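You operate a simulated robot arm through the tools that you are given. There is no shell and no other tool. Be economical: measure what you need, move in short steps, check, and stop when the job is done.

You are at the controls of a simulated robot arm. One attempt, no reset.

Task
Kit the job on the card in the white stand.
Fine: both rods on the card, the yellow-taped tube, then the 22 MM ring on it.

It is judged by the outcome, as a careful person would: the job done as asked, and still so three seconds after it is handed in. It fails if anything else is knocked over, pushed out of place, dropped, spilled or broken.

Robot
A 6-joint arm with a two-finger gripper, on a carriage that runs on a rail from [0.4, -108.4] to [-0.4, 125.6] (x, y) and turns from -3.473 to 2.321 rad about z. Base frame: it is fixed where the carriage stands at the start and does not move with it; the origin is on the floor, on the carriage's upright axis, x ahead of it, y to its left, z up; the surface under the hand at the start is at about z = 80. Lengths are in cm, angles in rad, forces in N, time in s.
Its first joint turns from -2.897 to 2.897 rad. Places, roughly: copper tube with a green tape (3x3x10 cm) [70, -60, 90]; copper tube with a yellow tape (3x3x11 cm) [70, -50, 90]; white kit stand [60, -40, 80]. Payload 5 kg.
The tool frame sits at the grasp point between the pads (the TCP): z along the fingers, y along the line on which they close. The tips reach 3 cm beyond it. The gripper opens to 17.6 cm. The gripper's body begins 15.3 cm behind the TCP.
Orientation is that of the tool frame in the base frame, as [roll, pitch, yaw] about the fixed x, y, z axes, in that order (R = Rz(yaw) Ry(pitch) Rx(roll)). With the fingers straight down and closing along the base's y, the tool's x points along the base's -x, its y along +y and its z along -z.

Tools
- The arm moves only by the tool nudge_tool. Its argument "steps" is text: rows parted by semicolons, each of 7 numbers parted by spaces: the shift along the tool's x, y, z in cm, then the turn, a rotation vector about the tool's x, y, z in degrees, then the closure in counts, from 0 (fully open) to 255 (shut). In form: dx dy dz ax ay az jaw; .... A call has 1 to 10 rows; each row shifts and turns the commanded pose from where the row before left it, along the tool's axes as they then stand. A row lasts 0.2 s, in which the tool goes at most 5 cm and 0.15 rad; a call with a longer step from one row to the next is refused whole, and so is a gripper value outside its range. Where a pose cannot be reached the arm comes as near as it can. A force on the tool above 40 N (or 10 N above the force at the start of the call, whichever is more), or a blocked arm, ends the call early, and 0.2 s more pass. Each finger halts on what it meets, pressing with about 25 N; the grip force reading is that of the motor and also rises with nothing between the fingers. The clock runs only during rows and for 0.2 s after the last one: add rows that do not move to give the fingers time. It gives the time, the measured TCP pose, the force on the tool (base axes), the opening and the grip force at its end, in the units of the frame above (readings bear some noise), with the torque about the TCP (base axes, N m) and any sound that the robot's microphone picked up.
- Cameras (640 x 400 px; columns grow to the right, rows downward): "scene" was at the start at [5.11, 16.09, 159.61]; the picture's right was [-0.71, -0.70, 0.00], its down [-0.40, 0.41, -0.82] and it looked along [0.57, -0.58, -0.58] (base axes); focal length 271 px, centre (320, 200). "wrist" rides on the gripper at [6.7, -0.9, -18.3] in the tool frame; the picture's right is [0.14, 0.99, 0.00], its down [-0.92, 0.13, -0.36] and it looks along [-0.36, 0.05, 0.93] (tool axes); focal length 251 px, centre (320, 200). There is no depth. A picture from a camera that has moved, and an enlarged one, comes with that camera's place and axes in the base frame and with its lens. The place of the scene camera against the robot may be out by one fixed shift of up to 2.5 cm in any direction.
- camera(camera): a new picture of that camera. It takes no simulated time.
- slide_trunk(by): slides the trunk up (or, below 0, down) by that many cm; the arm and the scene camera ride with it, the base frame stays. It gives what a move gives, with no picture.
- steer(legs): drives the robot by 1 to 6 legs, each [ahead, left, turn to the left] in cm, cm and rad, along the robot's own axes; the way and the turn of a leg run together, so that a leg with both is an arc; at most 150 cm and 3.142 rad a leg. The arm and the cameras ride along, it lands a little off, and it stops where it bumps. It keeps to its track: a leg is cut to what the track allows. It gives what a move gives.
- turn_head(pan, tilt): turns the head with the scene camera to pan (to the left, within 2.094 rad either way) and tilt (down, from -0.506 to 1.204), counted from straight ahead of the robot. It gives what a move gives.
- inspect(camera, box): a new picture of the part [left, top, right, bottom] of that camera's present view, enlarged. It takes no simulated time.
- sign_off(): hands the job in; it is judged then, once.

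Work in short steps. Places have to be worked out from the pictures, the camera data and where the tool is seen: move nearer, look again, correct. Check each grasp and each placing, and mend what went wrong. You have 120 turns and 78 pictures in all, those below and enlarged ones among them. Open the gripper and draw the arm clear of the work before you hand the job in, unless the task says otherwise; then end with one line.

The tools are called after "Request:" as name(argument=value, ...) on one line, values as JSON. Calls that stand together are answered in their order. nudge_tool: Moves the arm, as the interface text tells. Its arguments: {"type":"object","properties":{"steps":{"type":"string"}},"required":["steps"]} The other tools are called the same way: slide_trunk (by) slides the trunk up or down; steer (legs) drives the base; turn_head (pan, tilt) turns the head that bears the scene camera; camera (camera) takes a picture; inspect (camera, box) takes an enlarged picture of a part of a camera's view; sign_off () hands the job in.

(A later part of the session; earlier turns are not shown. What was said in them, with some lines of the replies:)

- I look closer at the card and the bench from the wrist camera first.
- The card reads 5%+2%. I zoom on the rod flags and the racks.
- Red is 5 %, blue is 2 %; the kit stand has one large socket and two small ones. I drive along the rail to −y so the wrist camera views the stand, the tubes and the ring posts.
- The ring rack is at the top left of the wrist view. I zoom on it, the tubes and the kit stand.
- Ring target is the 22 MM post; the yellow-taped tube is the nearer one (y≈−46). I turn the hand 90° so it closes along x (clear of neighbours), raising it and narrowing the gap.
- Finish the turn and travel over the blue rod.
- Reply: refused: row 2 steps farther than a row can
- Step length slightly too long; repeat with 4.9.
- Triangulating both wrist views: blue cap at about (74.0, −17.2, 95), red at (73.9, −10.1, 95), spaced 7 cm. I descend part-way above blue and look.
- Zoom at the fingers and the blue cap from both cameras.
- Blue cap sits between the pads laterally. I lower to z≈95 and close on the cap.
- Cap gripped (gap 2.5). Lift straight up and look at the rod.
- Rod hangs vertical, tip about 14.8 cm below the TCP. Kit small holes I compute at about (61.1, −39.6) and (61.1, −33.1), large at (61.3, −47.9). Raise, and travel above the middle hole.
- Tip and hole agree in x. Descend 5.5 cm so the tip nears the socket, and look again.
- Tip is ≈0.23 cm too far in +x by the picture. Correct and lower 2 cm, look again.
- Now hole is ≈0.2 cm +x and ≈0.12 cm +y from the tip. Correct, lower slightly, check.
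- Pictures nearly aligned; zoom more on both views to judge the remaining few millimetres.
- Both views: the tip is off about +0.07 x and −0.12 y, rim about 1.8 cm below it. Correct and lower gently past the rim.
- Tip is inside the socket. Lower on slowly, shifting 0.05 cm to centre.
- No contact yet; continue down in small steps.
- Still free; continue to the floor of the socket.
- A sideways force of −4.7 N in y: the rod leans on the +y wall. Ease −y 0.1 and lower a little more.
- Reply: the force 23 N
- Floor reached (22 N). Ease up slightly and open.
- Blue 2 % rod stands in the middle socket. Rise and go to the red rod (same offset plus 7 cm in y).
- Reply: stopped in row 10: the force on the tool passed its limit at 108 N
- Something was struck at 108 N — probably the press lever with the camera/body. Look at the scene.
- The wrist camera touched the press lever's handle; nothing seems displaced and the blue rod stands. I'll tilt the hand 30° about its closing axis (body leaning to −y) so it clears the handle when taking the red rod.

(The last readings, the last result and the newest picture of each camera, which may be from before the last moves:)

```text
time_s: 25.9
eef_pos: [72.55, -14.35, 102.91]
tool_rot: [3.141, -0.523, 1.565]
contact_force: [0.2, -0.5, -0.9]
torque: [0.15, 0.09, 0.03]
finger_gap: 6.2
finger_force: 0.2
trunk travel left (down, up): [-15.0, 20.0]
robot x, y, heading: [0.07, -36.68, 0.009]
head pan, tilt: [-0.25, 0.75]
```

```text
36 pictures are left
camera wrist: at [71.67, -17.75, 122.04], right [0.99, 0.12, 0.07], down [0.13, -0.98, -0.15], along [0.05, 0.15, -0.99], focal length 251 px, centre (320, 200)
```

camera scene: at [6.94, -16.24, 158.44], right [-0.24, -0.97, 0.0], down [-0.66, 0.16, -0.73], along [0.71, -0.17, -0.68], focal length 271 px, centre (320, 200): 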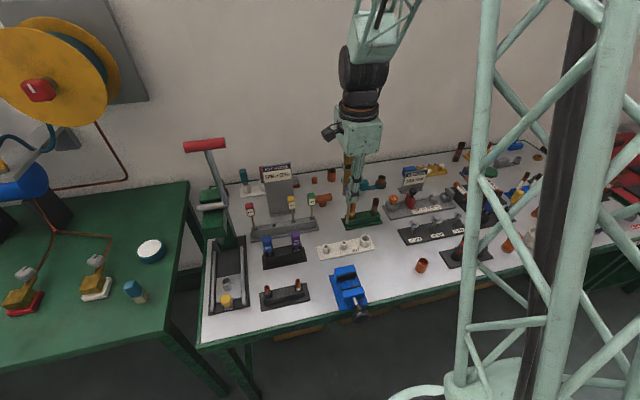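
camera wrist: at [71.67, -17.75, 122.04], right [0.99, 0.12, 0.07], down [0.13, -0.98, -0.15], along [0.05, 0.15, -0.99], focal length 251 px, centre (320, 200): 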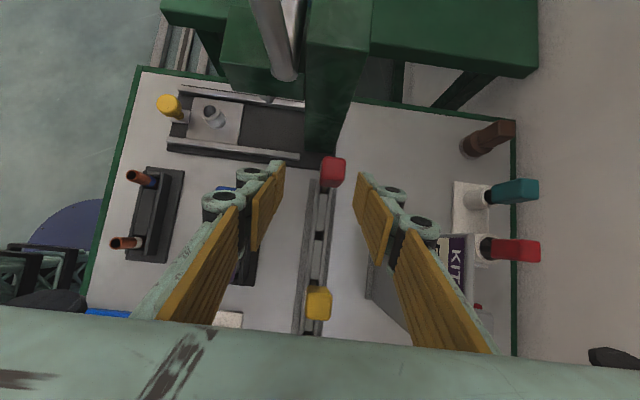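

Red cap at ≈(74.0, −10.3, 95). Move over it, then straight down with the tilted hand.

Request:
nudge_tool(steps="3.5 1.35 2.03 0 0 0 165;-1.0 0 1.73 0 0 0 165;-1.5 0 2.6 0 0 0 165;-1.45 0 2.51 0 0 0 165;0 0 0 0 0 0 165")

Request:
inspect(camera="wrist", box=[220, 100, 420, 260])

Request:
inspect(camera="scene", box=[180, 110, 340, 250])

```text
time_s: 27.1
eef_pos: [74.0, -10.28, 94.96]
tool_rot: [-3.141, -0.52, 1.567]
contact_force: [0.3, -0.1, 0.0]
torque: [0.1, 0.1, 0.01]
finger_gap: 6.22
finger_force: 0.0
trunk travel left (down, up): [-15.0, 20.0]
robot x, y, heading: [-0.13, -36.39, 0.007]
head pan, tilt: [-0.25, 0.75]
```

```text
2.50 times, centred on (320, 180) of wrist
camera zoom: at [73.11, -13.77, 114.05], right [0.99, 0.12, 0.07], down [0.13, -0.98, -0.15], along [0.05, 0.15, -0.99], focal length 629 px, centre (320, 250)
```

zoom: 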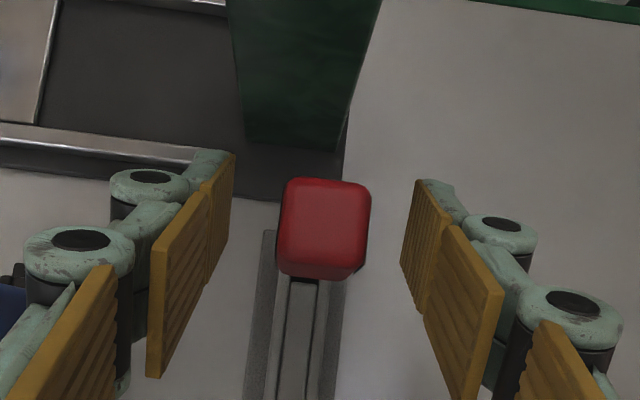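

```text
2.86 times, centred on (260, 180) of scene
camera zoom: at [7.04, -16.25, 158.45], right [-0.24, -0.97, 0.0], down [-0.66, 0.16, -0.73], along [0.71, -0.18, -0.68], focal length 775 px, centre (491, 257)
```

zoom: 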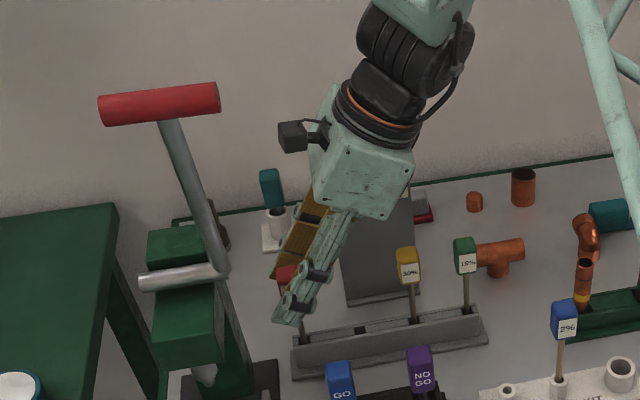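

Well placed and clear of the lever. Close and lift with a slight check.

Request:
nudge_tool(steps="0 0 0 0 0 0 255;0 0 0 0 0 0 255;0 0 0 0 0 0 255;0 0 0 0 0 0 255;1 0 -1.73 0 0 0 255;1.5 0 -2.6 0 0 0 255;1.5 0 -2.6 0 0 0 255;0 0 0 0 0 0 255")

Request:
inspect(camera="scene", box=[180, 110, 340, 250])

```text
time_s: 28.9
eef_pos: [73.78, -10.46, 103.17]
tool_rot: [3.141, -0.523, 1.569]
contact_force: [-0.5, -0.5, -0.1]
torque: [-0.05, -0.07, -0.06]
finger_gap: 2.48
finger_force: 24.9
trunk travel left (down, up): [-15.0, 20.0]
robot x, y, heading: [0.49, -37.22, 0.011]
head pan, tilt: [-0.25, 0.75]
```

```text
2.86 times, centred on (260, 180) of scene
camera zoom: at [6.89, -16.27, 158.45], right [-0.24, -0.97, 0.0], down [-0.66, 0.16, -0.73], along [0.71, -0.17, -0.68], focal length 775 px, centre (491, 257)
```

zoom: 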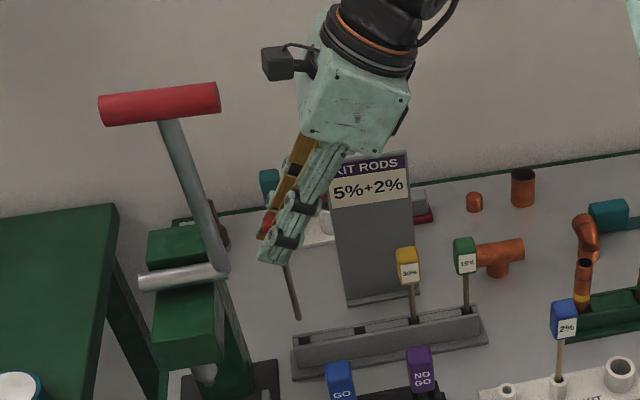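

Red 5 % rod is out and vertical. Carry it up, away from the lever, and over the outer socket.

Request:
nudge_tool(steps="-1.1 0 -4.1 0 0 0 255;-1.15 -1 -4.01 0 0 0 255;1.5 -3.9 -2.6 0 0 0 255;1.5 -3.9 -2.6 0 0 0 255;-3.464 -2 -2 0 0 0 255;-3.464 -2 -2 0 0 0 255;-3.464 0 -2 0 0 0 255;-3.464 0 -2 0 0 0 255;-2.02 0 2.3 0 0 0 255;-1.5 0 2.6 0 0 0 255")

Request:
nudge_tool(steps="-1 0 1.73 0 0 0 255;-1 0 1.73 0 0 0 255;0 0 0 0 0 0 255;0 0 0 0 0 0 255")

Request:
inspect(camera="wrist", box=[240, 100, 400, 200])

Request:
inspect(camera="scene", box=[310, 205, 374, 255])

```text
time_s: 31.1
eef_pos: [61.29, -32.72, 108.91]
tool_rot: [3.141, -0.522, 1.569]
contact_force: [0.4, 0.0, -0.5]
torque: [0.0, -0.04, -0.05]
finger_gap: 2.52
finger_force: 24.8
trunk travel left (down, up): [-15.0, 20.0]
robot x, y, heading: [-0.0, -36.32, 0.006]
head pan, tilt: [-0.25, 0.75]
```

```text
time_s: 32.1
eef_pos: [60.97, -32.69, 105.06]
tool_rot: [-3.14, -0.522, 1.569]
contact_force: [-0.7, -0.8, 0.2]
torque: [-0.04, -0.01, -0.01]
finger_gap: 2.51
finger_force: 24.6
trunk travel left (down, up): [-15.0, 20.0]
robot x, y, heading: [0.01, -36.5, 0.007]
head pan, tilt: [-0.25, 0.75]
```

```text
4.00 times, centred on (320, 150) of wrist
camera zoom: at [60.17, -36.18, 124.14], right [0.99, 0.12, 0.07], down [0.13, -0.98, -0.15], along [0.05, 0.15, -0.99], focal length 1006 px, centre (320, 400)
```

zoom: 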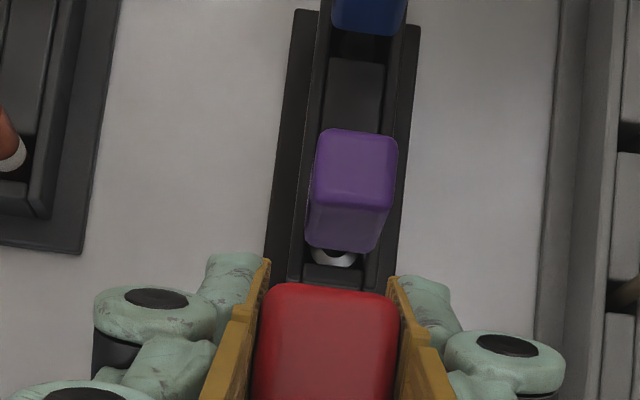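

```text
8.00 times, centred on (342, 230) of scene
camera zoom: at [6.93, -16.26, 158.46], right [-0.24, -0.97, 0.0], down [-0.66, 0.16, -0.73], along [0.71, -0.18, -0.68], focal length 2171 px, centre (144, -40)
```

zoom: 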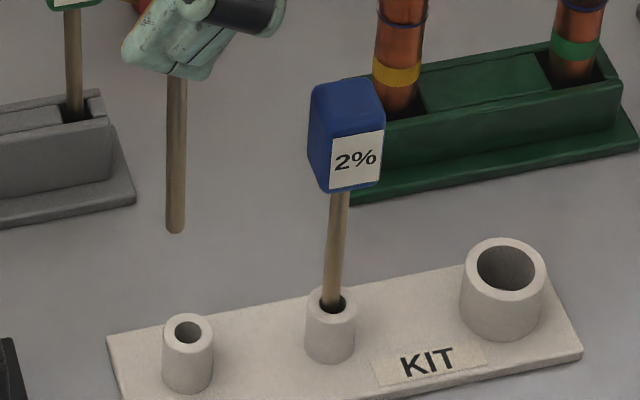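

The tilted view hides the tip, but the scene view shows the rod needs about −0.5 cm in y; x within 0.15. Shift and lower to just above the rim.

Request:
nudge_tool(steps="-0.43 0.12 -0.25 0 0 0 255;-1 0 1.73 0 0 0 255;-1.7 0 2.94 0 0 0 255;0 0 0 0 0 0 255;0 0 0 0 0 0 255")

Request:
inspect(camera="scene", box=[318, 222, 350, 254])

```text
time_s: 33.3
eef_pos: [61.23, -33.22, 99.64]
tool_rot: [3.141, -0.522, 1.57]
contact_force: [-0.2, -1.2, -0.4]
torque: [-0.05, 0.02, -0.01]
finger_gap: 2.52
finger_force: 25.5
trunk travel left (down, up): [-15.0, 20.0]
robot x, y, heading: [0.58, -36.51, 0.014]
head pan, tilt: [-0.25, 0.75]
```

```text
12.50 times, centred on (334, 238) of scene
camera zoom: at [6.95, -16.26, 158.46], right [-0.24, -0.97, 0.0], down [-0.66, 0.16, -0.73], along [0.71, -0.18, -0.68], focal length 3392 px, centre (145, -275)
```

zoom: 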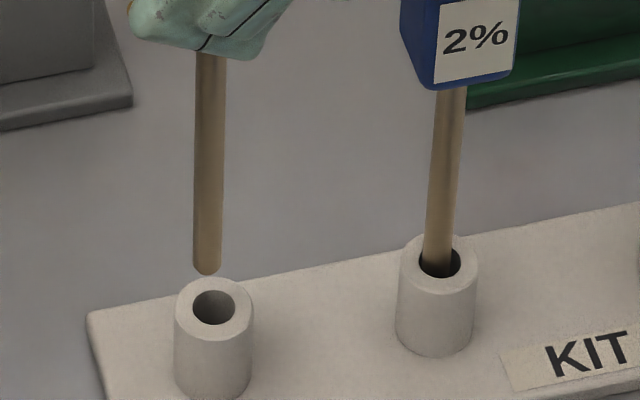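

Needs −0.2 y and about −0.08 x. Adjust and lower 1.2 cm, check.

Request:
nudge_tool(steps="-0.17 -0.08 -0.1 0 0 0 255;-0.5 0 0.866 0 0 0 255;-0.1 0 0.17 0 0 0 255;0 0 0 0 0 0 255;0 0 0 0 0 0 255")

Request:
inspect(camera="scene", box=[324, 234, 348, 258])

```text
time_s: 34.5
eef_pos: [60.86, -33.54, 98.22]
tool_rot: [3.14, -0.522, 1.57]
contact_force: [0.1, 0.0, -0.3]
torque: [0.0, -0.01, -0.01]
finger_gap: 2.52
finger_force: 25.2
trunk travel left (down, up): [-15.0, 20.0]
robot x, y, heading: [0.1, -37.12, 0.009]
head pan, tilt: [-0.25, 0.75]
```

```text
16.00 times, centred on (336, 246) of scene
camera zoom: at [6.95, -16.26, 158.45], right [-0.24, -0.97, 0.0], down [-0.66, 0.16, -0.73], along [0.71, -0.18, -0.68], focal length 4342 px, centre (64, -536)
```

zoom: 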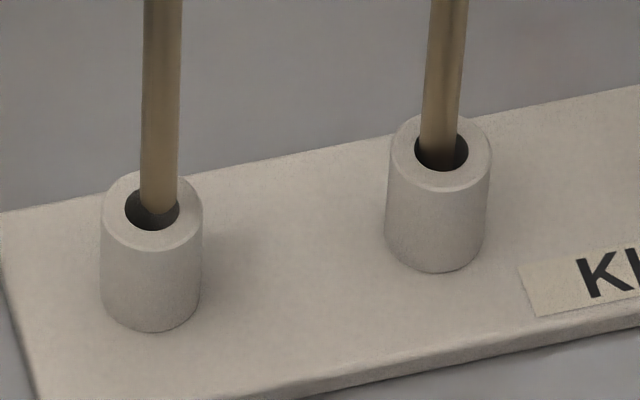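

Tip is at the rim, about 0.12 cm too far −y. Adjust +0.1 y and lower slowly.

Request:
nudge_tool(steps="0.09 -0.03 0.05 0 0 0 255;-0.15 0 0.26 0 0 0 255;-0.15 0 0.26 0 0 0 255;-0.15 0 0.26 0 0 0 255;0 0 0 0 0 0 255")

Request:
inspect(camera="scene", box=[324, 234, 348, 258])

```text
time_s: 35.7
eef_pos: [61.04, -33.36, 97.32]
tool_rot: [-3.141, -0.521, 1.569]
contact_force: [0.6, 0.7, -0.2]
torque: [-0.01, 0.01, 0.0]
finger_gap: 2.5
finger_force: 25.0
trunk travel left (down, up): [-15.0, 20.0]
robot x, y, heading: [0.3, -36.41, 0.013]
head pan, tilt: [-0.25, 0.75]
```

```text
16.00 times, centred on (336, 246) of scene
camera zoom: at [6.96, -16.27, 158.45], right [-0.24, -0.97, 0.0], down [-0.66, 0.16, -0.73], along [0.71, -0.18, -0.68], focal length 4342 px, centre (64, -536)
```

zoom: 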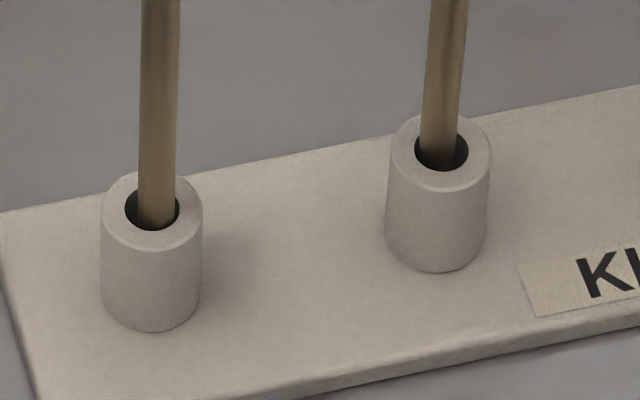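

Inside the hole, no force. Continue down to the floor in small steps.

Request:
nudge_tool(steps="-0.2 0 0.346 0 0 0 255;-0.2 0 0.346 0 0 0 255;-0.2 0 0.346 0 0 0 255;-0.2 0 0.346 0 0 0 255;0 0 0 0 0 0 255")

Request:
nudge_tool(steps="-0.15 0 0.26 0 0 0 255;-0.1 0 0.173 0 0 0 255;0 0 0 0 0 0 255")

```text
time_s: 36.9
eef_pos: [60.98, -33.49, 95.6]
tool_rot: [-3.141, -0.522, 1.569]
contact_force: [-0.8, -0.4, -0.6]
torque: [-0.03, 0.0, 0.01]
finger_gap: 2.54
finger_force: 25.2
trunk travel left (down, up): [-15.0, 20.0]
robot x, y, heading: [0.04, -36.74, 0.007]
head pan, tilt: [-0.25, 0.75]
```

```text
time_s: 37.7
eef_pos: [60.97, -33.36, 95.3]
tool_rot: [-3.14, -0.522, 1.568]
contact_force: [0.2, 0.7, -0.5]
torque: [0.0, -0.01, 0.0]
finger_gap: 2.53
finger_force: 25.2
trunk travel left (down, up): [-15.0, 20.0]
robot x, y, heading: [0.05, -36.66, 0.009]
head pan, tilt: [-0.25, 0.75]
```

Request:
nudge_tool(steps="-0.1 0 0.173 0 0 0 255;-0.1 0 0.173 0 0 0 255;0 0 0 0 0 0 255")

```text
time_s: 38.5
eef_pos: [61.02, -33.35, 95.02]
tool_rot: [-3.141, -0.522, 1.568]
contact_force: [0.0, 0.2, 10.2]
torque: [-0.06, 0.01, 0.02]
finger_gap: 2.52
finger_force: 25.5
trunk travel left (down, up): [-15.0, 20.0]
robot x, y, heading: [-0.07, -36.47, 0.012]
head pan, tilt: [-0.25, 0.75]
```

Floor reached (10 N). Release, rise vertically and set the hand upright again.

Request:
nudge_tool(steps="0 0 0 0 0 0 200;0 0 0 0 0 0 165;0 0 0 0 0 0 165;2 0 -3.46 0 0 0 165;2.4 0 -4.16 0 0 0 165;2.4 0 -4.16 0 0 0 165;0 0 0 0 -7.5 0 165;0 0 0 0 -7.5 0 165;0 0 0 0 -7.5 0 165;0 0 0 0 -7.4 0 165")

Request:
inspect(camera="scene", box=[290, 170, 410, 270])

```text
time_s: 40.7
eef_pos: [60.96, -33.36, 108.44]
tool_rot: [3.141, 0.002, 1.569]
contact_force: [-1.2, 0.0, 0.3]
torque: [0.1, -0.04, -0.03]
finger_gap: 6.22
finger_force: 0.1
trunk travel left (down, up): [-15.0, 20.0]
robot x, y, heading: [0.09, -36.28, 0.007]
head pan, tilt: [-0.25, 0.75]
```

```text
4.00 times, centred on (350, 220) of scene
camera zoom: at [6.93, -16.29, 158.46], right [-0.24, -0.97, 0.0], down [-0.66, 0.16, -0.73], along [0.71, -0.17, -0.68], focal length 1086 px, centre (200, 120)
```

zoom: 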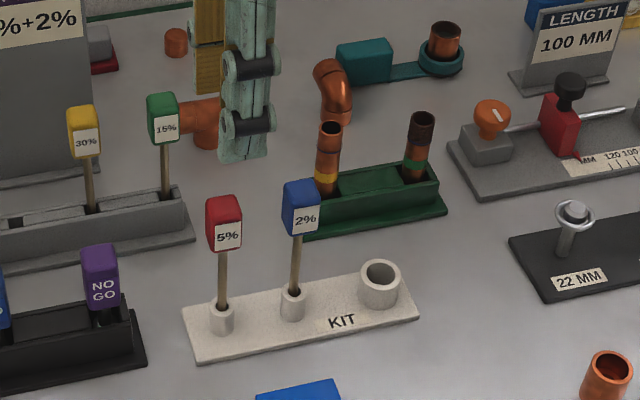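

Both rods stand in the stand. Now hover over the yellow-taped tube.

Request:
nudge_tool(steps="-4 3.6 0 0 0 0 165;-4 3.6 0 0 0 0 165;-4 3.6 0 0 0 0 165;-0.9 0.2 0 0 0 0 165;0 0 2 0 0 0 165;0 0 0 0 0 0 165")

Request:
inspect(camera="wrist", box=[220, 90, 420, 215])

```text
refused: row 1 steps farther than a row can; nothing moved
```

```text
3.20 times, centred on (320, 152) of wrist
camera zoom: at [60.05, -26.66, 126.8], right [0.99, 0.14, 0.0], down [0.13, -0.92, 0.36], along [0.05, -0.36, -0.93], focal length 805 px, centre (320, 352)
```

zoom: 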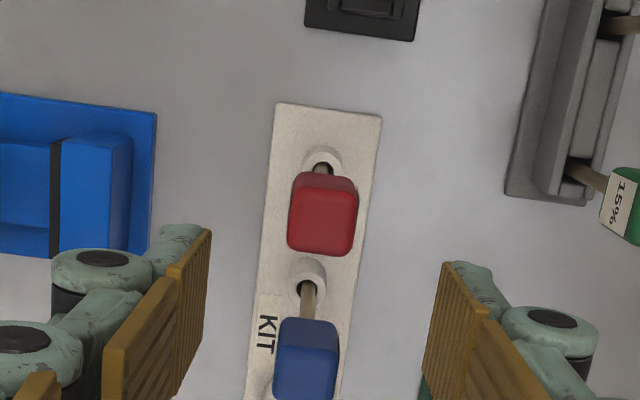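

Step was too long; use shorter ones.

Request:
nudge_tool(steps="-3.2 2.8 0 0 0 0 165;-3.2 2.8 0 0 0 0 165;-3.2 2.8 0 0 0 0 165;-3.2 2.6 0 0 0 0 165;0 0 2 0 0 0 165;0 0 0 0 0 0 165;0 0 0 0 0 0 165")

Request:
inspect(camera="wrist", box=[220, 90, 420, 215])

```text
time_s: 42.3
eef_pos: [71.97, -46.13, 106.6]
tool_rot: [-3.142, -0.002, 1.569]
contact_force: [-0.5, -0.3, 0.7]
torque: [-0.01, -0.04, -0.04]
finger_gap: 6.2
finger_force: 0.0
trunk travel left (down, up): [-15.0, 20.0]
robot x, y, heading: [0.14, -36.82, 0.004]
head pan, tilt: [-0.25, 0.75]
```

```text
3.20 times, centred on (320, 152) of wrist
camera zoom: at [71.02, -39.49, 124.91], right [0.99, 0.14, 0.0], down [0.13, -0.92, 0.36], along [0.05, -0.36, -0.93], focal length 805 px, centre (320, 352)
```

zoom: 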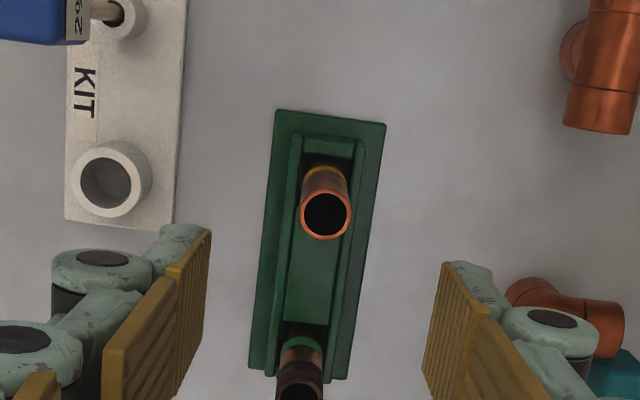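

Tube axis at ≈(72.17, −46.29), top z≈91.4. Descend to TCP z≈89.5 and look before closing.

Request:
nudge_tool(steps="-0.15 0.2 3 0 0 0 165;0 0 4.5 0 0 0 165;0 0 4.5 0 0 0 165;0 0 3 0 0 0 165;0 0 2 0 0 0 165;0 0 0 0 0 0 165")

Request:
inspect(camera="scene", box=[320, 160, 420, 240])

```text
time_s: 43.7
eef_pos: [72.21, -46.28, 89.29]
tool_rot: [-3.141, -0.001, 1.568]
contact_force: [0.2, 0.5, -0.3]
torque: [0.01, 0.06, 0.0]
finger_gap: 6.24
finger_force: 0.1
trunk travel left (down, up): [-15.0, 20.0]
robot x, y, heading: [0.44, -36.73, 0.008]
head pan, tilt: [-0.25, 0.75]
```

```text
5.00 times, centred on (370, 200) of scene
camera zoom: at [7.0, -16.27, 158.45], right [-0.24, -0.97, 0.0], down [-0.66, 0.16, -0.73], along [0.71, -0.17, -0.68], focal length 1357 px, centre (70, 200)
```

zoom: 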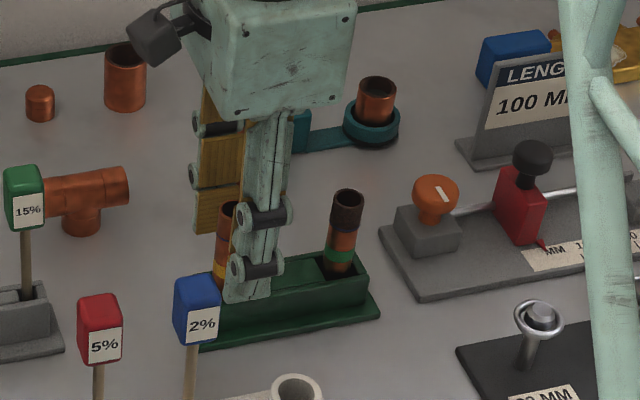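

Straddled. Close and lift a little.

Request:
nudge_tool(steps="0 0 0 0 0 0 255;0 0 0 0 0 0 255;0 0 0 0 0 0 255;0 0 0 0 0 0 255;0 0 -2 0 0 0 255;0 0 -4 0 0 0 255;0 0 -4.5 0 0 0 255;0 0 -4.5 0 0 0 255;0 0 -3 0 0 0 255;0 0 0 0 0 0 255")

Request:
inspect(camera="scene", box=[320, 140, 420, 240])

```text
time_s: 45.9
eef_pos: [72.03, -45.92, 107.06]
tool_rot: [3.141, 0.0, 1.57]
contact_force: [-1.1, 0.8, -0.2]
torque: [-0.04, -0.13, 0.01]
finger_gap: 2.1
finger_force: 25.5
trunk travel left (down, up): [-15.0, 20.0]
robot x, y, heading: [-0.02, -36.91, 0.013]
head pan, tilt: [-0.25, 0.75]
```

```text
4.00 times, centred on (370, 190) of scene
camera zoom: at [6.88, -16.26, 158.45], right [-0.24, -0.97, 0.0], down [-0.66, 0.16, -0.73], along [0.71, -0.18, -0.68], focal length 1086 px, centre (120, 240)
```

zoom: 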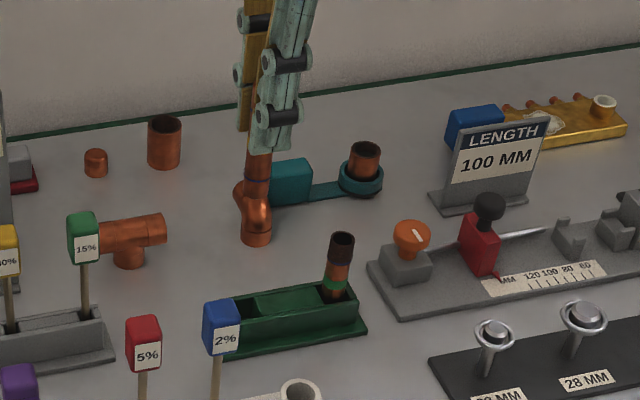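

Verify what is held with a closer look.

Request:
inspect(camera="wrist", box=[240, 110, 400, 230])

Request:
inspect(camera="scene", box=[340, 150, 380, 215])

```text
3.33 times, centred on (320, 170) of wrist
camera zoom: at [71.21, -39.36, 125.35], right [0.99, 0.14, 0.0], down [0.13, -0.92, 0.36], along [0.05, -0.36, -0.93], focal length 838 px, centre (320, 300)
```

zoom: 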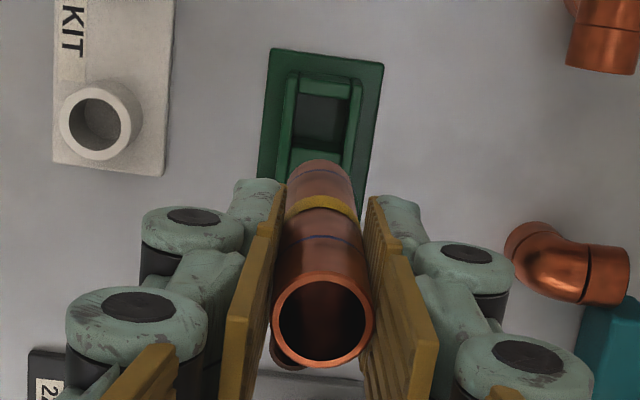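

```text
6.15 times, centred on (360, 182) of scene
camera zoom: at [6.88, -16.26, 158.45], right [-0.24, -0.97, 0.0], down [-0.66, 0.16, -0.73], along [0.71, -0.18, -0.68], focal length 1670 px, centre (74, 308)
```

zoom: 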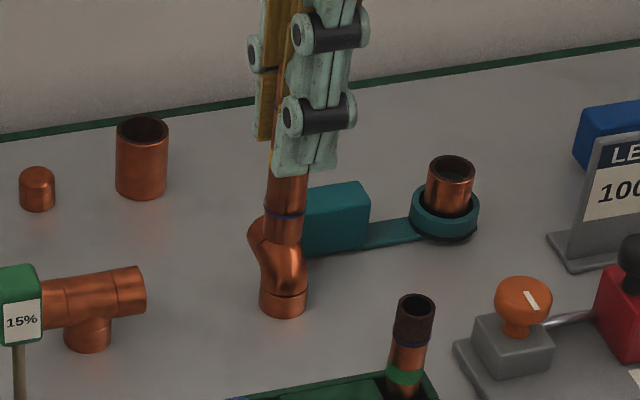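

Yellow-taped tube is held upright. Large socket triangulates to (61.17, −47.8), rim z≈83.4. Move over it and lower to about 3 cm above.

Request:
nudge_tool(steps="-0.5 -3.7 0 0 0 0 255;-0.5 -3.7 0 0 0 0 255;-0.5 -3.6 0 0 0 0 255;0 0 4 0 0 0 255;0 0 4 0 0 0 255;0 0 3 0 0 0 255;0 0 0 0 0 0 255;0 0 0 0 0 0 255")

Request:
inspect(camera="wrist", box=[260, 110, 380, 200])

Request:
inspect(camera="scene", box=[345, 210, 395, 255])

```text
time_s: 47.7
eef_pos: [61.13, -47.89, 96.69]
tool_rot: [3.141, 0.002, 1.568]
contact_force: [-0.4, 0.0, -0.8]
torque: [-0.02, -0.06, 0.02]
finger_gap: 2.09
finger_force: 25.0
trunk travel left (down, up): [-15.0, 20.0]
robot x, y, heading: [0.17, -36.12, 0.011]
head pan, tilt: [-0.25, 0.75]
```

```text
4.44 times, centred on (320, 155) of wrist
camera zoom: at [60.21, -41.28, 114.87], right [0.99, 0.14, 0.0], down [0.13, -0.92, 0.36], along [0.05, -0.36, -0.93], focal length 1118 px, centre (320, 400)
```

zoom: 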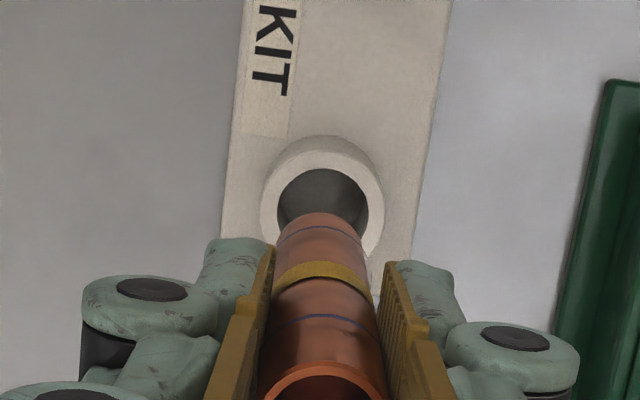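

```text
8.89 times, centred on (370, 232) of scene
camera zoom: at [6.93, -16.26, 158.45], right [-0.24, -0.97, 0.0], down [-0.66, 0.16, -0.73], along [0.71, -0.18, -0.68], focal length 2412 px, centre (-124, -89)
```

zoom: 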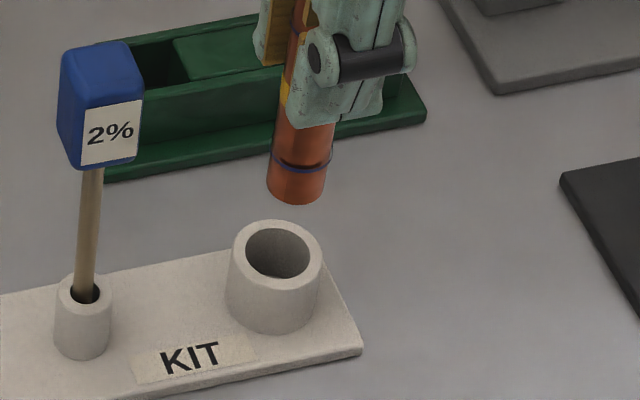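

Corrections: about +0.2 y, +0.1 x. Apply and lower 2.5 cm, look again.

Request:
nudge_tool(steps="0.2 0.08 0 0 0 0 255;0 0 2.5 0 0 0 255;0 0 0 0 0 0 255;0 0 0 0 0 0 255")

Request:
inspect(camera="wrist", box=[270, 120, 370, 190])

Request:
inspect(camera="scene", box=[354, 220, 386, 252])

```text
time_s: 48.7
eef_pos: [61.08, -47.71, 94.11]
tool_rot: [-3.141, 0.0, 1.57]
contact_force: [0.8, -0.3, -1.3]
torque: [-0.01, 0.07, -0.02]
finger_gap: 2.11
finger_force: 25.0
trunk travel left (down, up): [-15.0, 20.0]
robot x, y, heading: [0.12, -36.93, 0.008]
head pan, tilt: [-0.25, 0.75]
```

```text
5.71 times, centred on (320, 155) of wrist
camera zoom: at [60.15, -41.05, 112.44], right [0.99, 0.14, 0.0], down [0.13, -0.92, 0.36], along [0.05, -0.36, -0.93], focal length 1437 px, centre (320, 457)
```

zoom: 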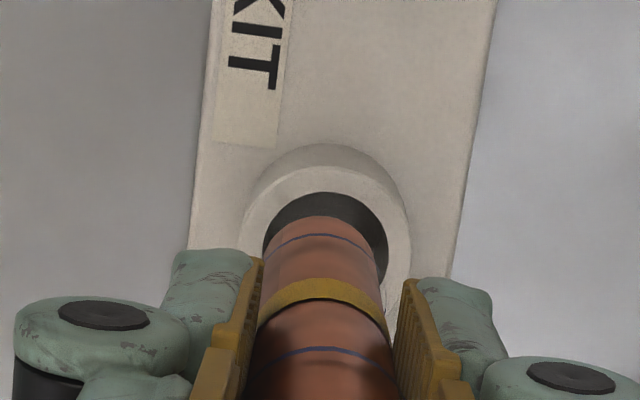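

```text
12.50 times, centred on (370, 236) of scene
camera zoom: at [6.97, -16.26, 158.45], right [-0.24, -0.97, 0.0], down [-0.66, 0.16, -0.73], along [0.71, -0.18, -0.68], focal length 3392 px, centre (-305, -250)
```

zoom: 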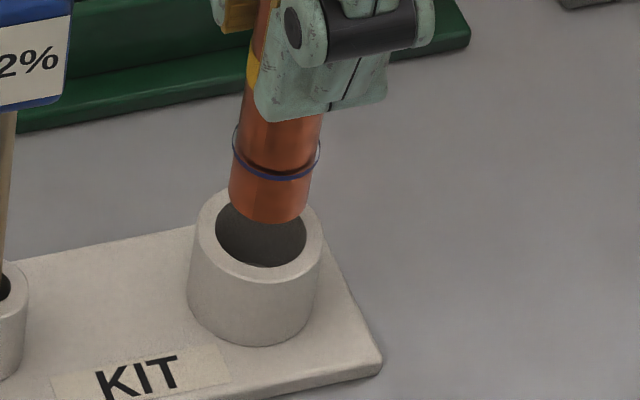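

Aligned in y; shift +0.1 x and lower into the socket slowly.

Request:
nudge_tool(steps="-0.03 0.1 0 0 0 0 255;0 0 0.8 0 0 0 255;0 0 0.6 0 0 0 255;0 0 0.5 0 0 0 255;0 0 0.4 0 0 0 255;0 0 0 0 0 0 255")

Request:
inspect(camera="scene", box=[354, 220, 386, 252])

```text
time_s: 50.1
eef_pos: [61.37, -47.71, 91.76]
tool_rot: [-3.141, 0.0, 1.57]
contact_force: [0.4, -0.4, -0.7]
torque: [0.01, 0.04, 0.01]
finger_gap: 2.09
finger_force: 24.8
trunk travel left (down, up): [-15.0, 20.0]
robot x, y, heading: [0.1, -36.99, 0.01]
head pan, tilt: [-0.25, 0.75]
```

```text
12.50 times, centred on (370, 236) of scene
camera zoom: at [6.97, -16.27, 158.45], right [-0.24, -0.97, 0.0], down [-0.66, 0.16, -0.73], along [0.71, -0.17, -0.68], focal length 3392 px, centre (-305, -250)
```

zoom: 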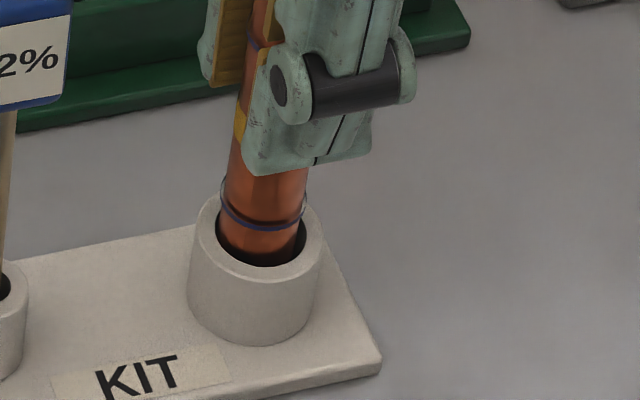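

Tube is inside, centred, no contact. Continue down gradually.

Request:
nudge_tool(steps="0 0 0.4 0 0 0 255;0 0 0.4 0 0 0 255;0 0 0.4 0 0 0 255;0 0 0.3 0 0 0 255;0 0 0 0 0 0 255")

Request:
nudge_tool(steps="0 0 0.25 0 0 0 255;0 0 0.25 0 0 0 255;0 0 0 0 0 0 255")

```text
time_s: 51.3
eef_pos: [61.38, -47.76, 90.18]
tool_rot: [3.14, 0.001, 1.57]
contact_force: [-0.3, -0.5, -1.5]
torque: [0.01, 0.03, -0.01]
finger_gap: 2.09
finger_force: 24.9
trunk travel left (down, up): [-15.0, 20.0]
robot x, y, heading: [0.15, -36.54, 0.007]
head pan, tilt: [-0.25, 0.75]
```

```text
time_s: 52.1
eef_pos: [61.31, -47.77, 89.87]
tool_rot: [3.141, 0.0, 1.569]
contact_force: [-0.5, 0.7, -1.0]
torque: [0.0, -0.03, -0.06]
finger_gap: 2.08
finger_force: 25.1
trunk travel left (down, up): [-15.0, 20.0]
robot x, y, heading: [0.22, -36.67, 0.009]
head pan, tilt: [-0.25, 0.75]
```

Request:
nudge_tool(steps="0 0 0.2 0 0 0 255;0 0 0.2 0 0 0 255;0 0 0 0 0 0 255")

```text
time_s: 52.9
eef_pos: [61.31, -47.58, 89.46]
tool_rot: [-3.141, -0.001, 1.57]
contact_force: [-0.1, -0.5, 8.0]
torque: [-0.07, -0.06, 0.03]
finger_gap: 2.08
finger_force: 24.9
trunk travel left (down, up): [-15.0, 20.0]
robot x, y, heading: [0.06, -36.38, 0.009]
head pan, tilt: [-0.25, 0.75]
```

Seated (8 N). Release, rise and move over the 22 MM ring, at about (62, −66).

Request:
nudge_tool(steps="0 0 0 0 0 0 200;0 0 0 0 0 0 165;0 0 0 0 0 0 165;0 0 -4.9 0 0 0 165;0 0 -4.9 0 0 0 165;0 0 -4.9 0 0 0 165;-4.8 0 0 0 0 0 165;-4.8 0 0 0 0 0 165;-4.8 0.4 0 0 0 0 165;-3.6 0.3 0 0 0 0 165")

Request:
nudge_tool(steps="0 0 0 0 0 0 165;0 0 0 0 0 0 165")

Request:
inspect(camera="wrist", box=[220, 70, 420, 195])

Request:
inspect(camera="scene", box=[310, 170, 450, 260])

```text
time_s: 55.1
eef_pos: [61.89, -65.52, 104.16]
tool_rot: [3.141, 0.0, 1.57]
contact_force: [-0.7, -0.7, 0.2]
torque: [0.04, -0.02, 0.03]
finger_gap: 6.2
finger_force: 0.2
trunk travel left (down, up): [-15.0, 20.0]
robot x, y, heading: [0.31, -36.93, 0.012]
head pan, tilt: [-0.25, 0.75]
```

```text
time_s: 55.7
eef_pos: [62.02, -65.57, 104.1]
tool_rot: [-3.141, 0.001, 1.568]
contact_force: [-0.5, -0.3, 0.4]
torque: [-0.01, -0.05, 0.0]
finger_gap: 6.21
finger_force: 0.1
trunk travel left (down, up): [-15.0, 20.0]
robot x, y, heading: [-0.13, -36.92, 0.005]
head pan, tilt: [-0.25, 0.75]
```

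```text
3.20 times, centred on (320, 132) of wrist
camera zoom: at [61.08, -58.94, 122.37], right [0.99, 0.14, 0.0], down [0.13, -0.92, 0.36], along [0.05, -0.36, -0.93], focal length 805 px, centre (320, 416)
```

zoom: 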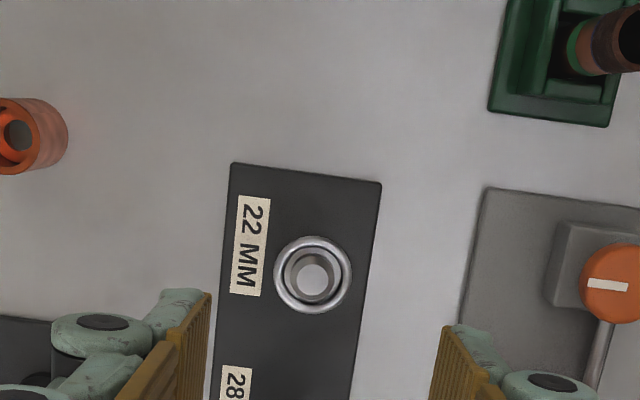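

```text
4.44 times, centred on (380, 215) of scene
camera zoom: at [6.95, -16.26, 158.45], right [-0.24, -0.97, 0.0], down [-0.66, 0.16, -0.73], along [0.71, -0.18, -0.68], focal length 1206 px, centre (53, 133)
```

zoom: 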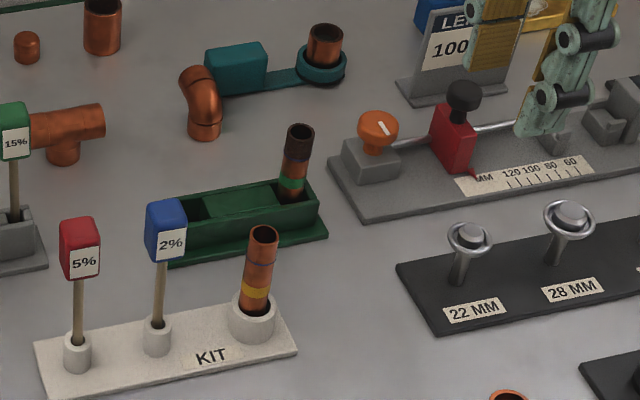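

Tube is upright in the stand. Ring at ≈(61.72, −66.38, 85.6), OD ≈3.6. Move over it and descend most of the way.

Request:
nudge_tool(steps="-0.83 -0.25 2 0 0 0 165;0 0 4 0 0 0 165;0 0 4 0 0 0 165;0 0 2 0 0 0 165;0 0 0 0 0 0 165;0 0 0 0 0 0 165")

Request:
inspect(camera="wrist", box=[240, 100, 400, 200])

```text
time_s: 57.1
eef_pos: [61.89, -66.39, 92.04]
tool_rot: [-3.141, -0.001, 1.569]
contact_force: [0.4, 0.4, 0.7]
torque: [-0.03, -0.05, 0.0]
finger_gap: 6.17
finger_force: 0.1
trunk travel left (down, up): [-15.0, 20.0]
robot x, y, heading: [-0.16, -37.09, 0.012]
head pan, tilt: [-0.25, 0.75]
```

```text
4.00 times, centred on (320, 150) of wrist
camera zoom: at [60.89, -59.71, 110.25], right [0.99, 0.14, 0.0], down [0.13, -0.92, 0.36], along [0.05, -0.36, -0.93], focal length 1006 px, centre (320, 400)
```

zoom: 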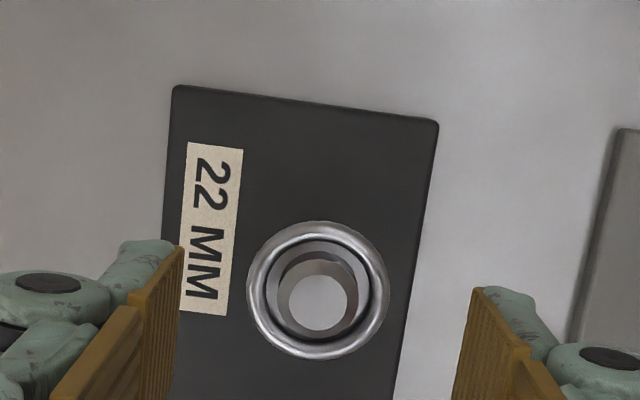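

Ring at ≈(61.75, −66.3, 85.7). Trim, descend to TCP z≈87.5 and close.

Request:
nudge_tool(steps="0.08 -0.1 2.5 0 0 0 165;0 0 2 0 0 0 165;0 0 0 0 0 0 200;0 0 0 0 0 0 200;0 0 0 0 0 0 200")

Request:
inspect(camera="wrist", box=[250, 120, 390, 220])

```text
time_s: 58.3
eef_pos: [61.67, -66.35, 87.48]
tool_rot: [-3.141, -0.001, 1.569]
contact_force: [-0.5, 0.2, -0.1]
torque: [0.0, -0.07, 0.04]
finger_gap: 3.81
finger_force: 0.0
trunk travel left (down, up): [-15.0, 20.0]
robot x, y, heading: [-0.14, -36.52, 0.005]
head pan, tilt: [-0.25, 0.75]
```

```text
4.00 times, centred on (320, 170) of wrist
camera zoom: at [60.79, -59.81, 105.73], right [0.99, 0.14, 0.0], down [0.13, -0.92, 0.36], along [0.05, -0.36, -0.93], focal length 1006 px, centre (320, 320)
```

zoom: 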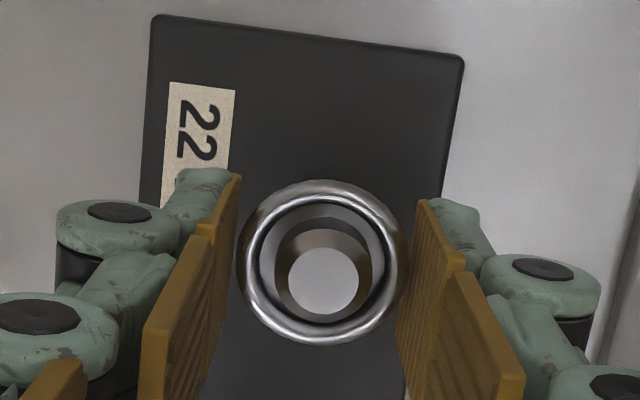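

Ring is centred between the pads. Close fully and lift.

Request:
nudge_tool(steps="0 0 0 0 0 0 255;0 0 0 0 0 0 255;0 0 0 0 0 0 255;0 0 -1 0 0 0 255;0 0 -3 0 0 0 255;0 0 -4.5 0 0 0 255;0 0 -4.5 0 0 0 255;0 0 0 0 0 0 255")

Request:
inspect(camera="wrist", box=[240, 100, 400, 220])

```text
time_s: 60.1
eef_pos: [62.08, -66.2, 100.31]
tool_rot: [-3.141, 0.0, 1.567]
contact_force: [-0.6, 0.1, 1.1]
torque: [-0.07, -0.2, -0.01]
finger_gap: 3.47
finger_force: 24.9
trunk travel left (down, up): [-15.0, 20.0]
robot x, y, heading: [0.05, -36.54, 0.009]
head pan, tilt: [-0.25, 0.75]
```

```text
3.33 times, centred on (320, 160) of wrist
camera zoom: at [61.19, -59.6, 118.55], right [0.99, 0.14, 0.0], down [0.13, -0.92, 0.36], along [0.05, -0.36, -0.93], focal length 838 px, centre (320, 333)
```

zoom: 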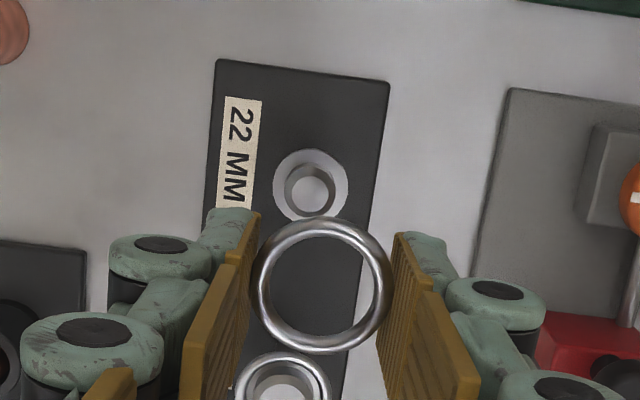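

Ring held level. Move over the tube (reverse of the commanded path).

Request:
nudge_tool(steps="0 0 -2 0 0 0 255;4.7 -0.1 0 0 0 0 255;4.7 -0.1 0 0 0 0 255;4.7 -0.15 0 0 0 0 255;4.6 0 0 0 0 0 255;0 0 2 0 0 0 255;0 0 2 0 0 0 255;0 0 0 0 0 0 255;0 0 0 0 0 0 255")

Request:
inspect(camera="wrist", box=[240, 100, 400, 220])

Request:
inspect(camera="scene", box=[340, 195, 400, 255])

```text
time_s: 62.1
eef_pos: [61.33, -47.61, 98.44]
tool_rot: [-3.141, 0.0, 1.569]
contact_force: [0.2, -0.4, -0.8]
torque: [0.0, -0.01, 0.0]
finger_gap: 3.44
finger_force: 24.9
trunk travel left (down, up): [-15.0, 20.0]
robot x, y, heading: [0.14, -36.45, 0.008]
head pan, tilt: [-0.25, 0.75]
```

```text
3.33 times, centred on (320, 160) of wrist
camera zoom: at [60.48, -41.02, 116.68], right [0.99, 0.14, 0.0], down [0.13, -0.92, 0.36], along [0.05, -0.36, -0.93], focal length 838 px, centre (320, 333)
```

zoom: 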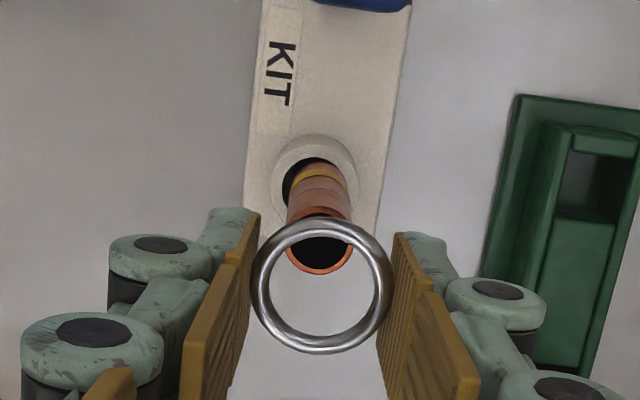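

```text
6.67 times, centred on (370, 225) of scene
camera zoom: at [6.93, -16.26, 158.46], right [-0.24, -0.97, 0.0], down [-0.66, 0.16, -0.73], along [0.71, -0.18, -0.68], focal length 1809 px, centre (-13, 33)
```

zoom: 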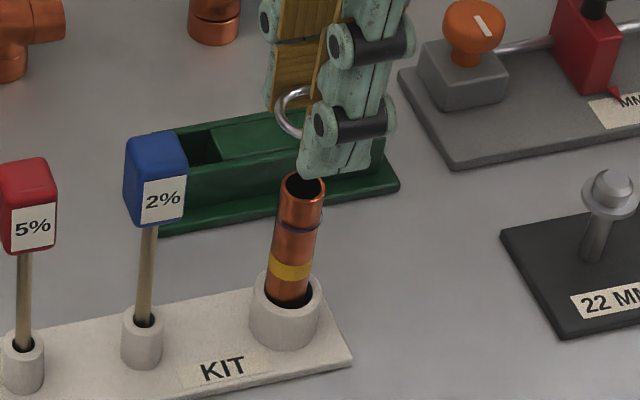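

Ring is ≈0.25 cm too far +y relative to the tube. Correct and lower 3.5 cm, look again.

Request:
nudge_tool(steps="-0.25 0 0 0 0 0 255;0 0 2 0 0 0 255;0 0 1.5 0 0 0 255;0 0 0 0 0 0 255;0 0 0 0 0 0 255")

Request:
inspect(camera="wrist", box=[265, 130, 375, 210])

```text
time_s: 63.3
eef_pos: [61.57, -47.89, 94.93]
tool_rot: [3.141, 0.0, 1.569]
contact_force: [0.6, -0.2, 0.7]
torque: [0.01, -0.01, 0.02]
finger_gap: 3.43
finger_force: 25.5
trunk travel left (down, up): [-15.0, 20.0]
robot x, y, heading: [0.06, -36.59, 0.007]
head pan, tilt: [-0.25, 0.75]
```

```text
5.00 times, centred on (320, 170) of wrist
camera zoom: at [60.58, -41.36, 113.22], right [0.99, 0.14, 0.0], down [0.13, -0.92, 0.36], along [0.05, -0.36, -0.93], focal length 1257 px, centre (320, 350)
```

zoom: 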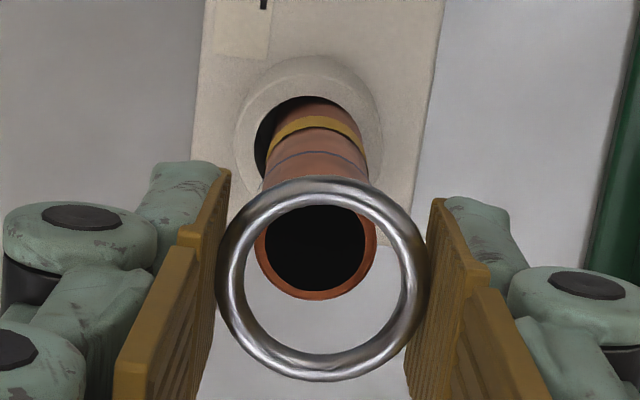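

Now ring is ≈0.2 too far −y and ≈0.15 +x. Correct and lower a little, check.

Request:
nudge_tool(steps="0.18 -0.1 0 0 0 0 255;0 0 0.8 0 0 0 255;0 0 0 0 0 0 255;0 0 0 0 0 0 255")

Request:
inspect(camera="wrist", box=[265, 130, 375, 210])

```text
time_s: 64.3
eef_pos: [61.44, -47.67, 94.19]
tool_rot: [-3.141, -0.001, 1.569]
contact_force: [-0.5, -0.6, -0.3]
torque: [0.0, 0.04, 0.01]
finger_gap: 3.45
finger_force: 25.0
trunk travel left (down, up): [-15.0, 20.0]
robot x, y, heading: [0.24, -36.45, 0.007]
head pan, tilt: [-0.25, 0.75]
```

```text
5.00 times, centred on (320, 170) of wrist
camera zoom: at [60.59, -41.07, 112.41], right [0.99, 0.14, 0.0], down [0.13, -0.92, 0.36], along [0.05, -0.36, -0.93], focal length 1257 px, centre (320, 350)
```

zoom: 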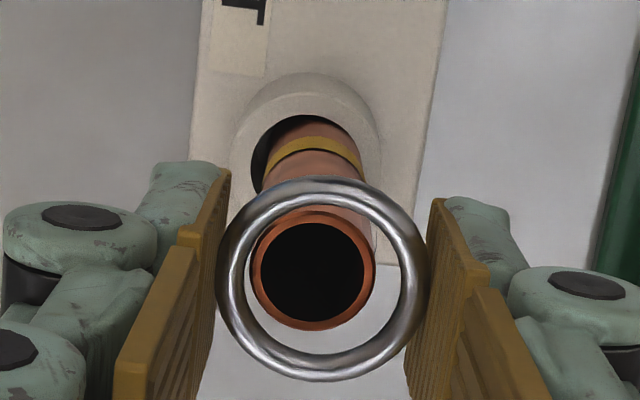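

Nearly centred; shift −0.13 x, −0.05 y, then lower over the rim.

Request:
nudge_tool(steps="-0.05 -0.13 0 0 0 0 255;0 0 0.7 0 0 0 255;0 0 0.7 0 0 0 255;0 0 0 0 0 0 255;0 0 0 0 0 0 255")

Request:
inspect(camera="wrist", box=[265, 130, 375, 210])

```text
time_s: 65.5
eef_pos: [61.06, -47.71, 92.74]
tool_rot: [3.141, 0.0, 1.57]
contact_force: [-0.7, 0.0, 0.3]
torque: [0.02, -0.02, 0.01]
finger_gap: 3.45
finger_force: 25.5
trunk travel left (down, up): [-15.0, 20.0]
robot x, y, heading: [-0.13, -36.45, 0.01]
head pan, tilt: [-0.25, 0.75]
```

```text
5.00 times, centred on (320, 170) of wrist
camera zoom: at [60.22, -41.08, 110.97], right [0.99, 0.14, 0.0], down [0.13, -0.92, 0.36], along [0.05, -0.36, -0.93], focal length 1257 px, centre (320, 350)
```

zoom: 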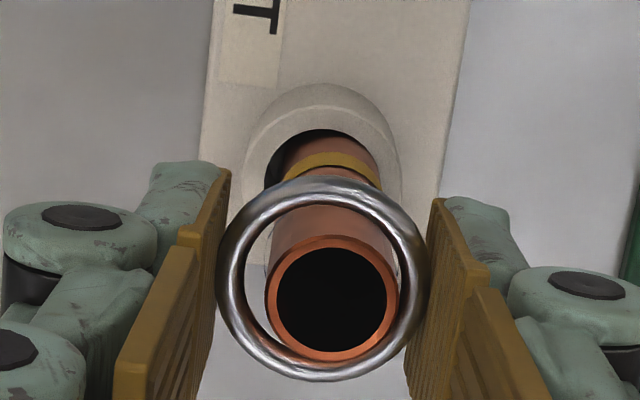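

Ring is around the tube. Shift +0.1 x and slide it down the tube in steps.

Request:
nudge_tool(steps="0 0.1 0.5 0 0 0 255;0 0 1 0 0 0 255;0 0 1 0 0 0 255;0 0 1 0 0 0 255;0 0 1 0 0 0 255;0 0 0 0 0 0 255")

Request:
inspect(camera="scene", box=[340, 195, 400, 255])

```text
time_s: 66.9
eef_pos: [61.22, -47.83, 88.32]
tool_rot: [-3.142, -0.001, 1.569]
contact_force: [0.1, 0.1, -0.5]
torque: [0.03, 0.03, -0.05]
finger_gap: 3.44
finger_force: 25.3
trunk travel left (down, up): [-15.0, 20.0]
robot x, y, heading: [0.08, -36.47, 0.008]
head pan, tilt: [-0.25, 0.75]
```

```text
6.67 times, centred on (370, 225) of scene
camera zoom: at [6.98, -16.27, 158.45], right [-0.24, -0.97, 0.0], down [-0.66, 0.16, -0.73], along [0.71, -0.17, -0.68], focal length 1809 px, centre (-13, 33)
```

zoom: 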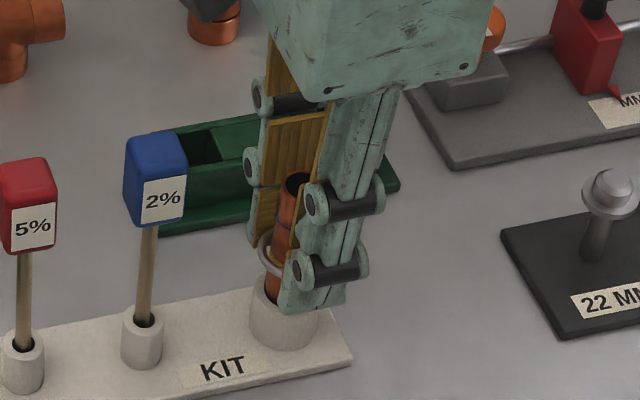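

Ring encircles the tube near the tape. Lower 0.8 more, release and rise clear.

Request:
nudge_tool(steps="0 0 0.8 0 0 0 255;0 0 0 0 0 0 255;0 0 0 0 0 0 195;0 0 0 0 0 0 165;0 0 0 0 0 0 165;0 0 0 0 0 0 165;0 0 -4 0 0 0 165;0 0 -4.8 0 0 0 165;0 0 -4.8 0 0 0 165;0 0 -4.8 0 0 0 165")

Request:
nudge_tool(steps="-4 0 0 0 0 0 165;-4.5 0 0 0 0 0 165;0 0 0 0 0 0 165")

Request:
inspect(camera="scene", box=[300, 180, 420, 260])

```text
time_s: 69.1
eef_pos: [61.18, -47.35, 105.74]
tool_rot: [-3.14, -0.001, 1.569]
contact_force: [1.0, 0.5, -1.3]
torque: [0.02, 0.21, 0.0]
finger_gap: 6.22
finger_force: 0.0
trunk travel left (down, up): [-15.0, 20.0]
robot x, y, heading: [0.1, -36.95, 0.01]
head pan, tilt: [-0.25, 0.75]
```

```text
time_s: 69.9
eef_pos: [61.31, -56.4, 105.87]
tool_rot: [3.14, 0.001, 1.568]
contact_force: [-0.8, -2.3, -0.6]
torque: [0.15, -0.07, -0.01]
finger_gap: 6.23
finger_force: 0.1
trunk travel left (down, up): [-15.0, 20.0]
robot x, y, heading: [-0.18, -36.66, 0.004]
head pan, tilt: [-0.25, 0.75]
```

```text
5.00 times, centred on (360, 220) of scene
camera zoom: at [6.92, -16.33, 158.46], right [-0.24, -0.97, 0.0], down [-0.66, 0.16, -0.73], along [0.71, -0.17, -0.68], focal length 1357 px, centre (120, 100)
```

zoom: 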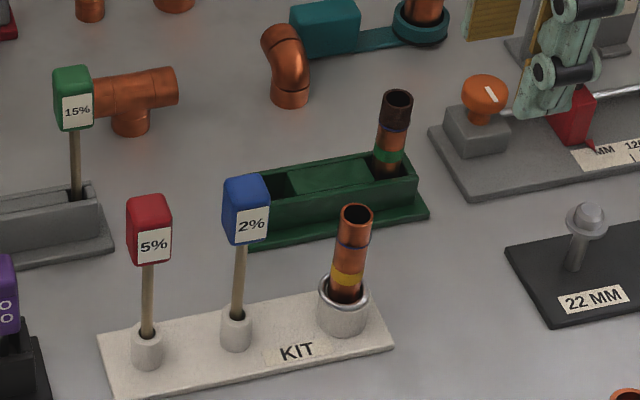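

The ring rests around the tube on the socket rim, both rods and the tube stand upright, and the hand is open and clear. Hand in.

Request:
sign_off()

```text
The job is handed in.
```

The kit is done: the 5 % and 2 % rods and the yellow-taped tube stand in the white stand, with the 22 MM ring around the tube. Before the red rod, the wrist camera hit the press lever's handle at 108 N; the scene camera showed nothing moved or knocked over.
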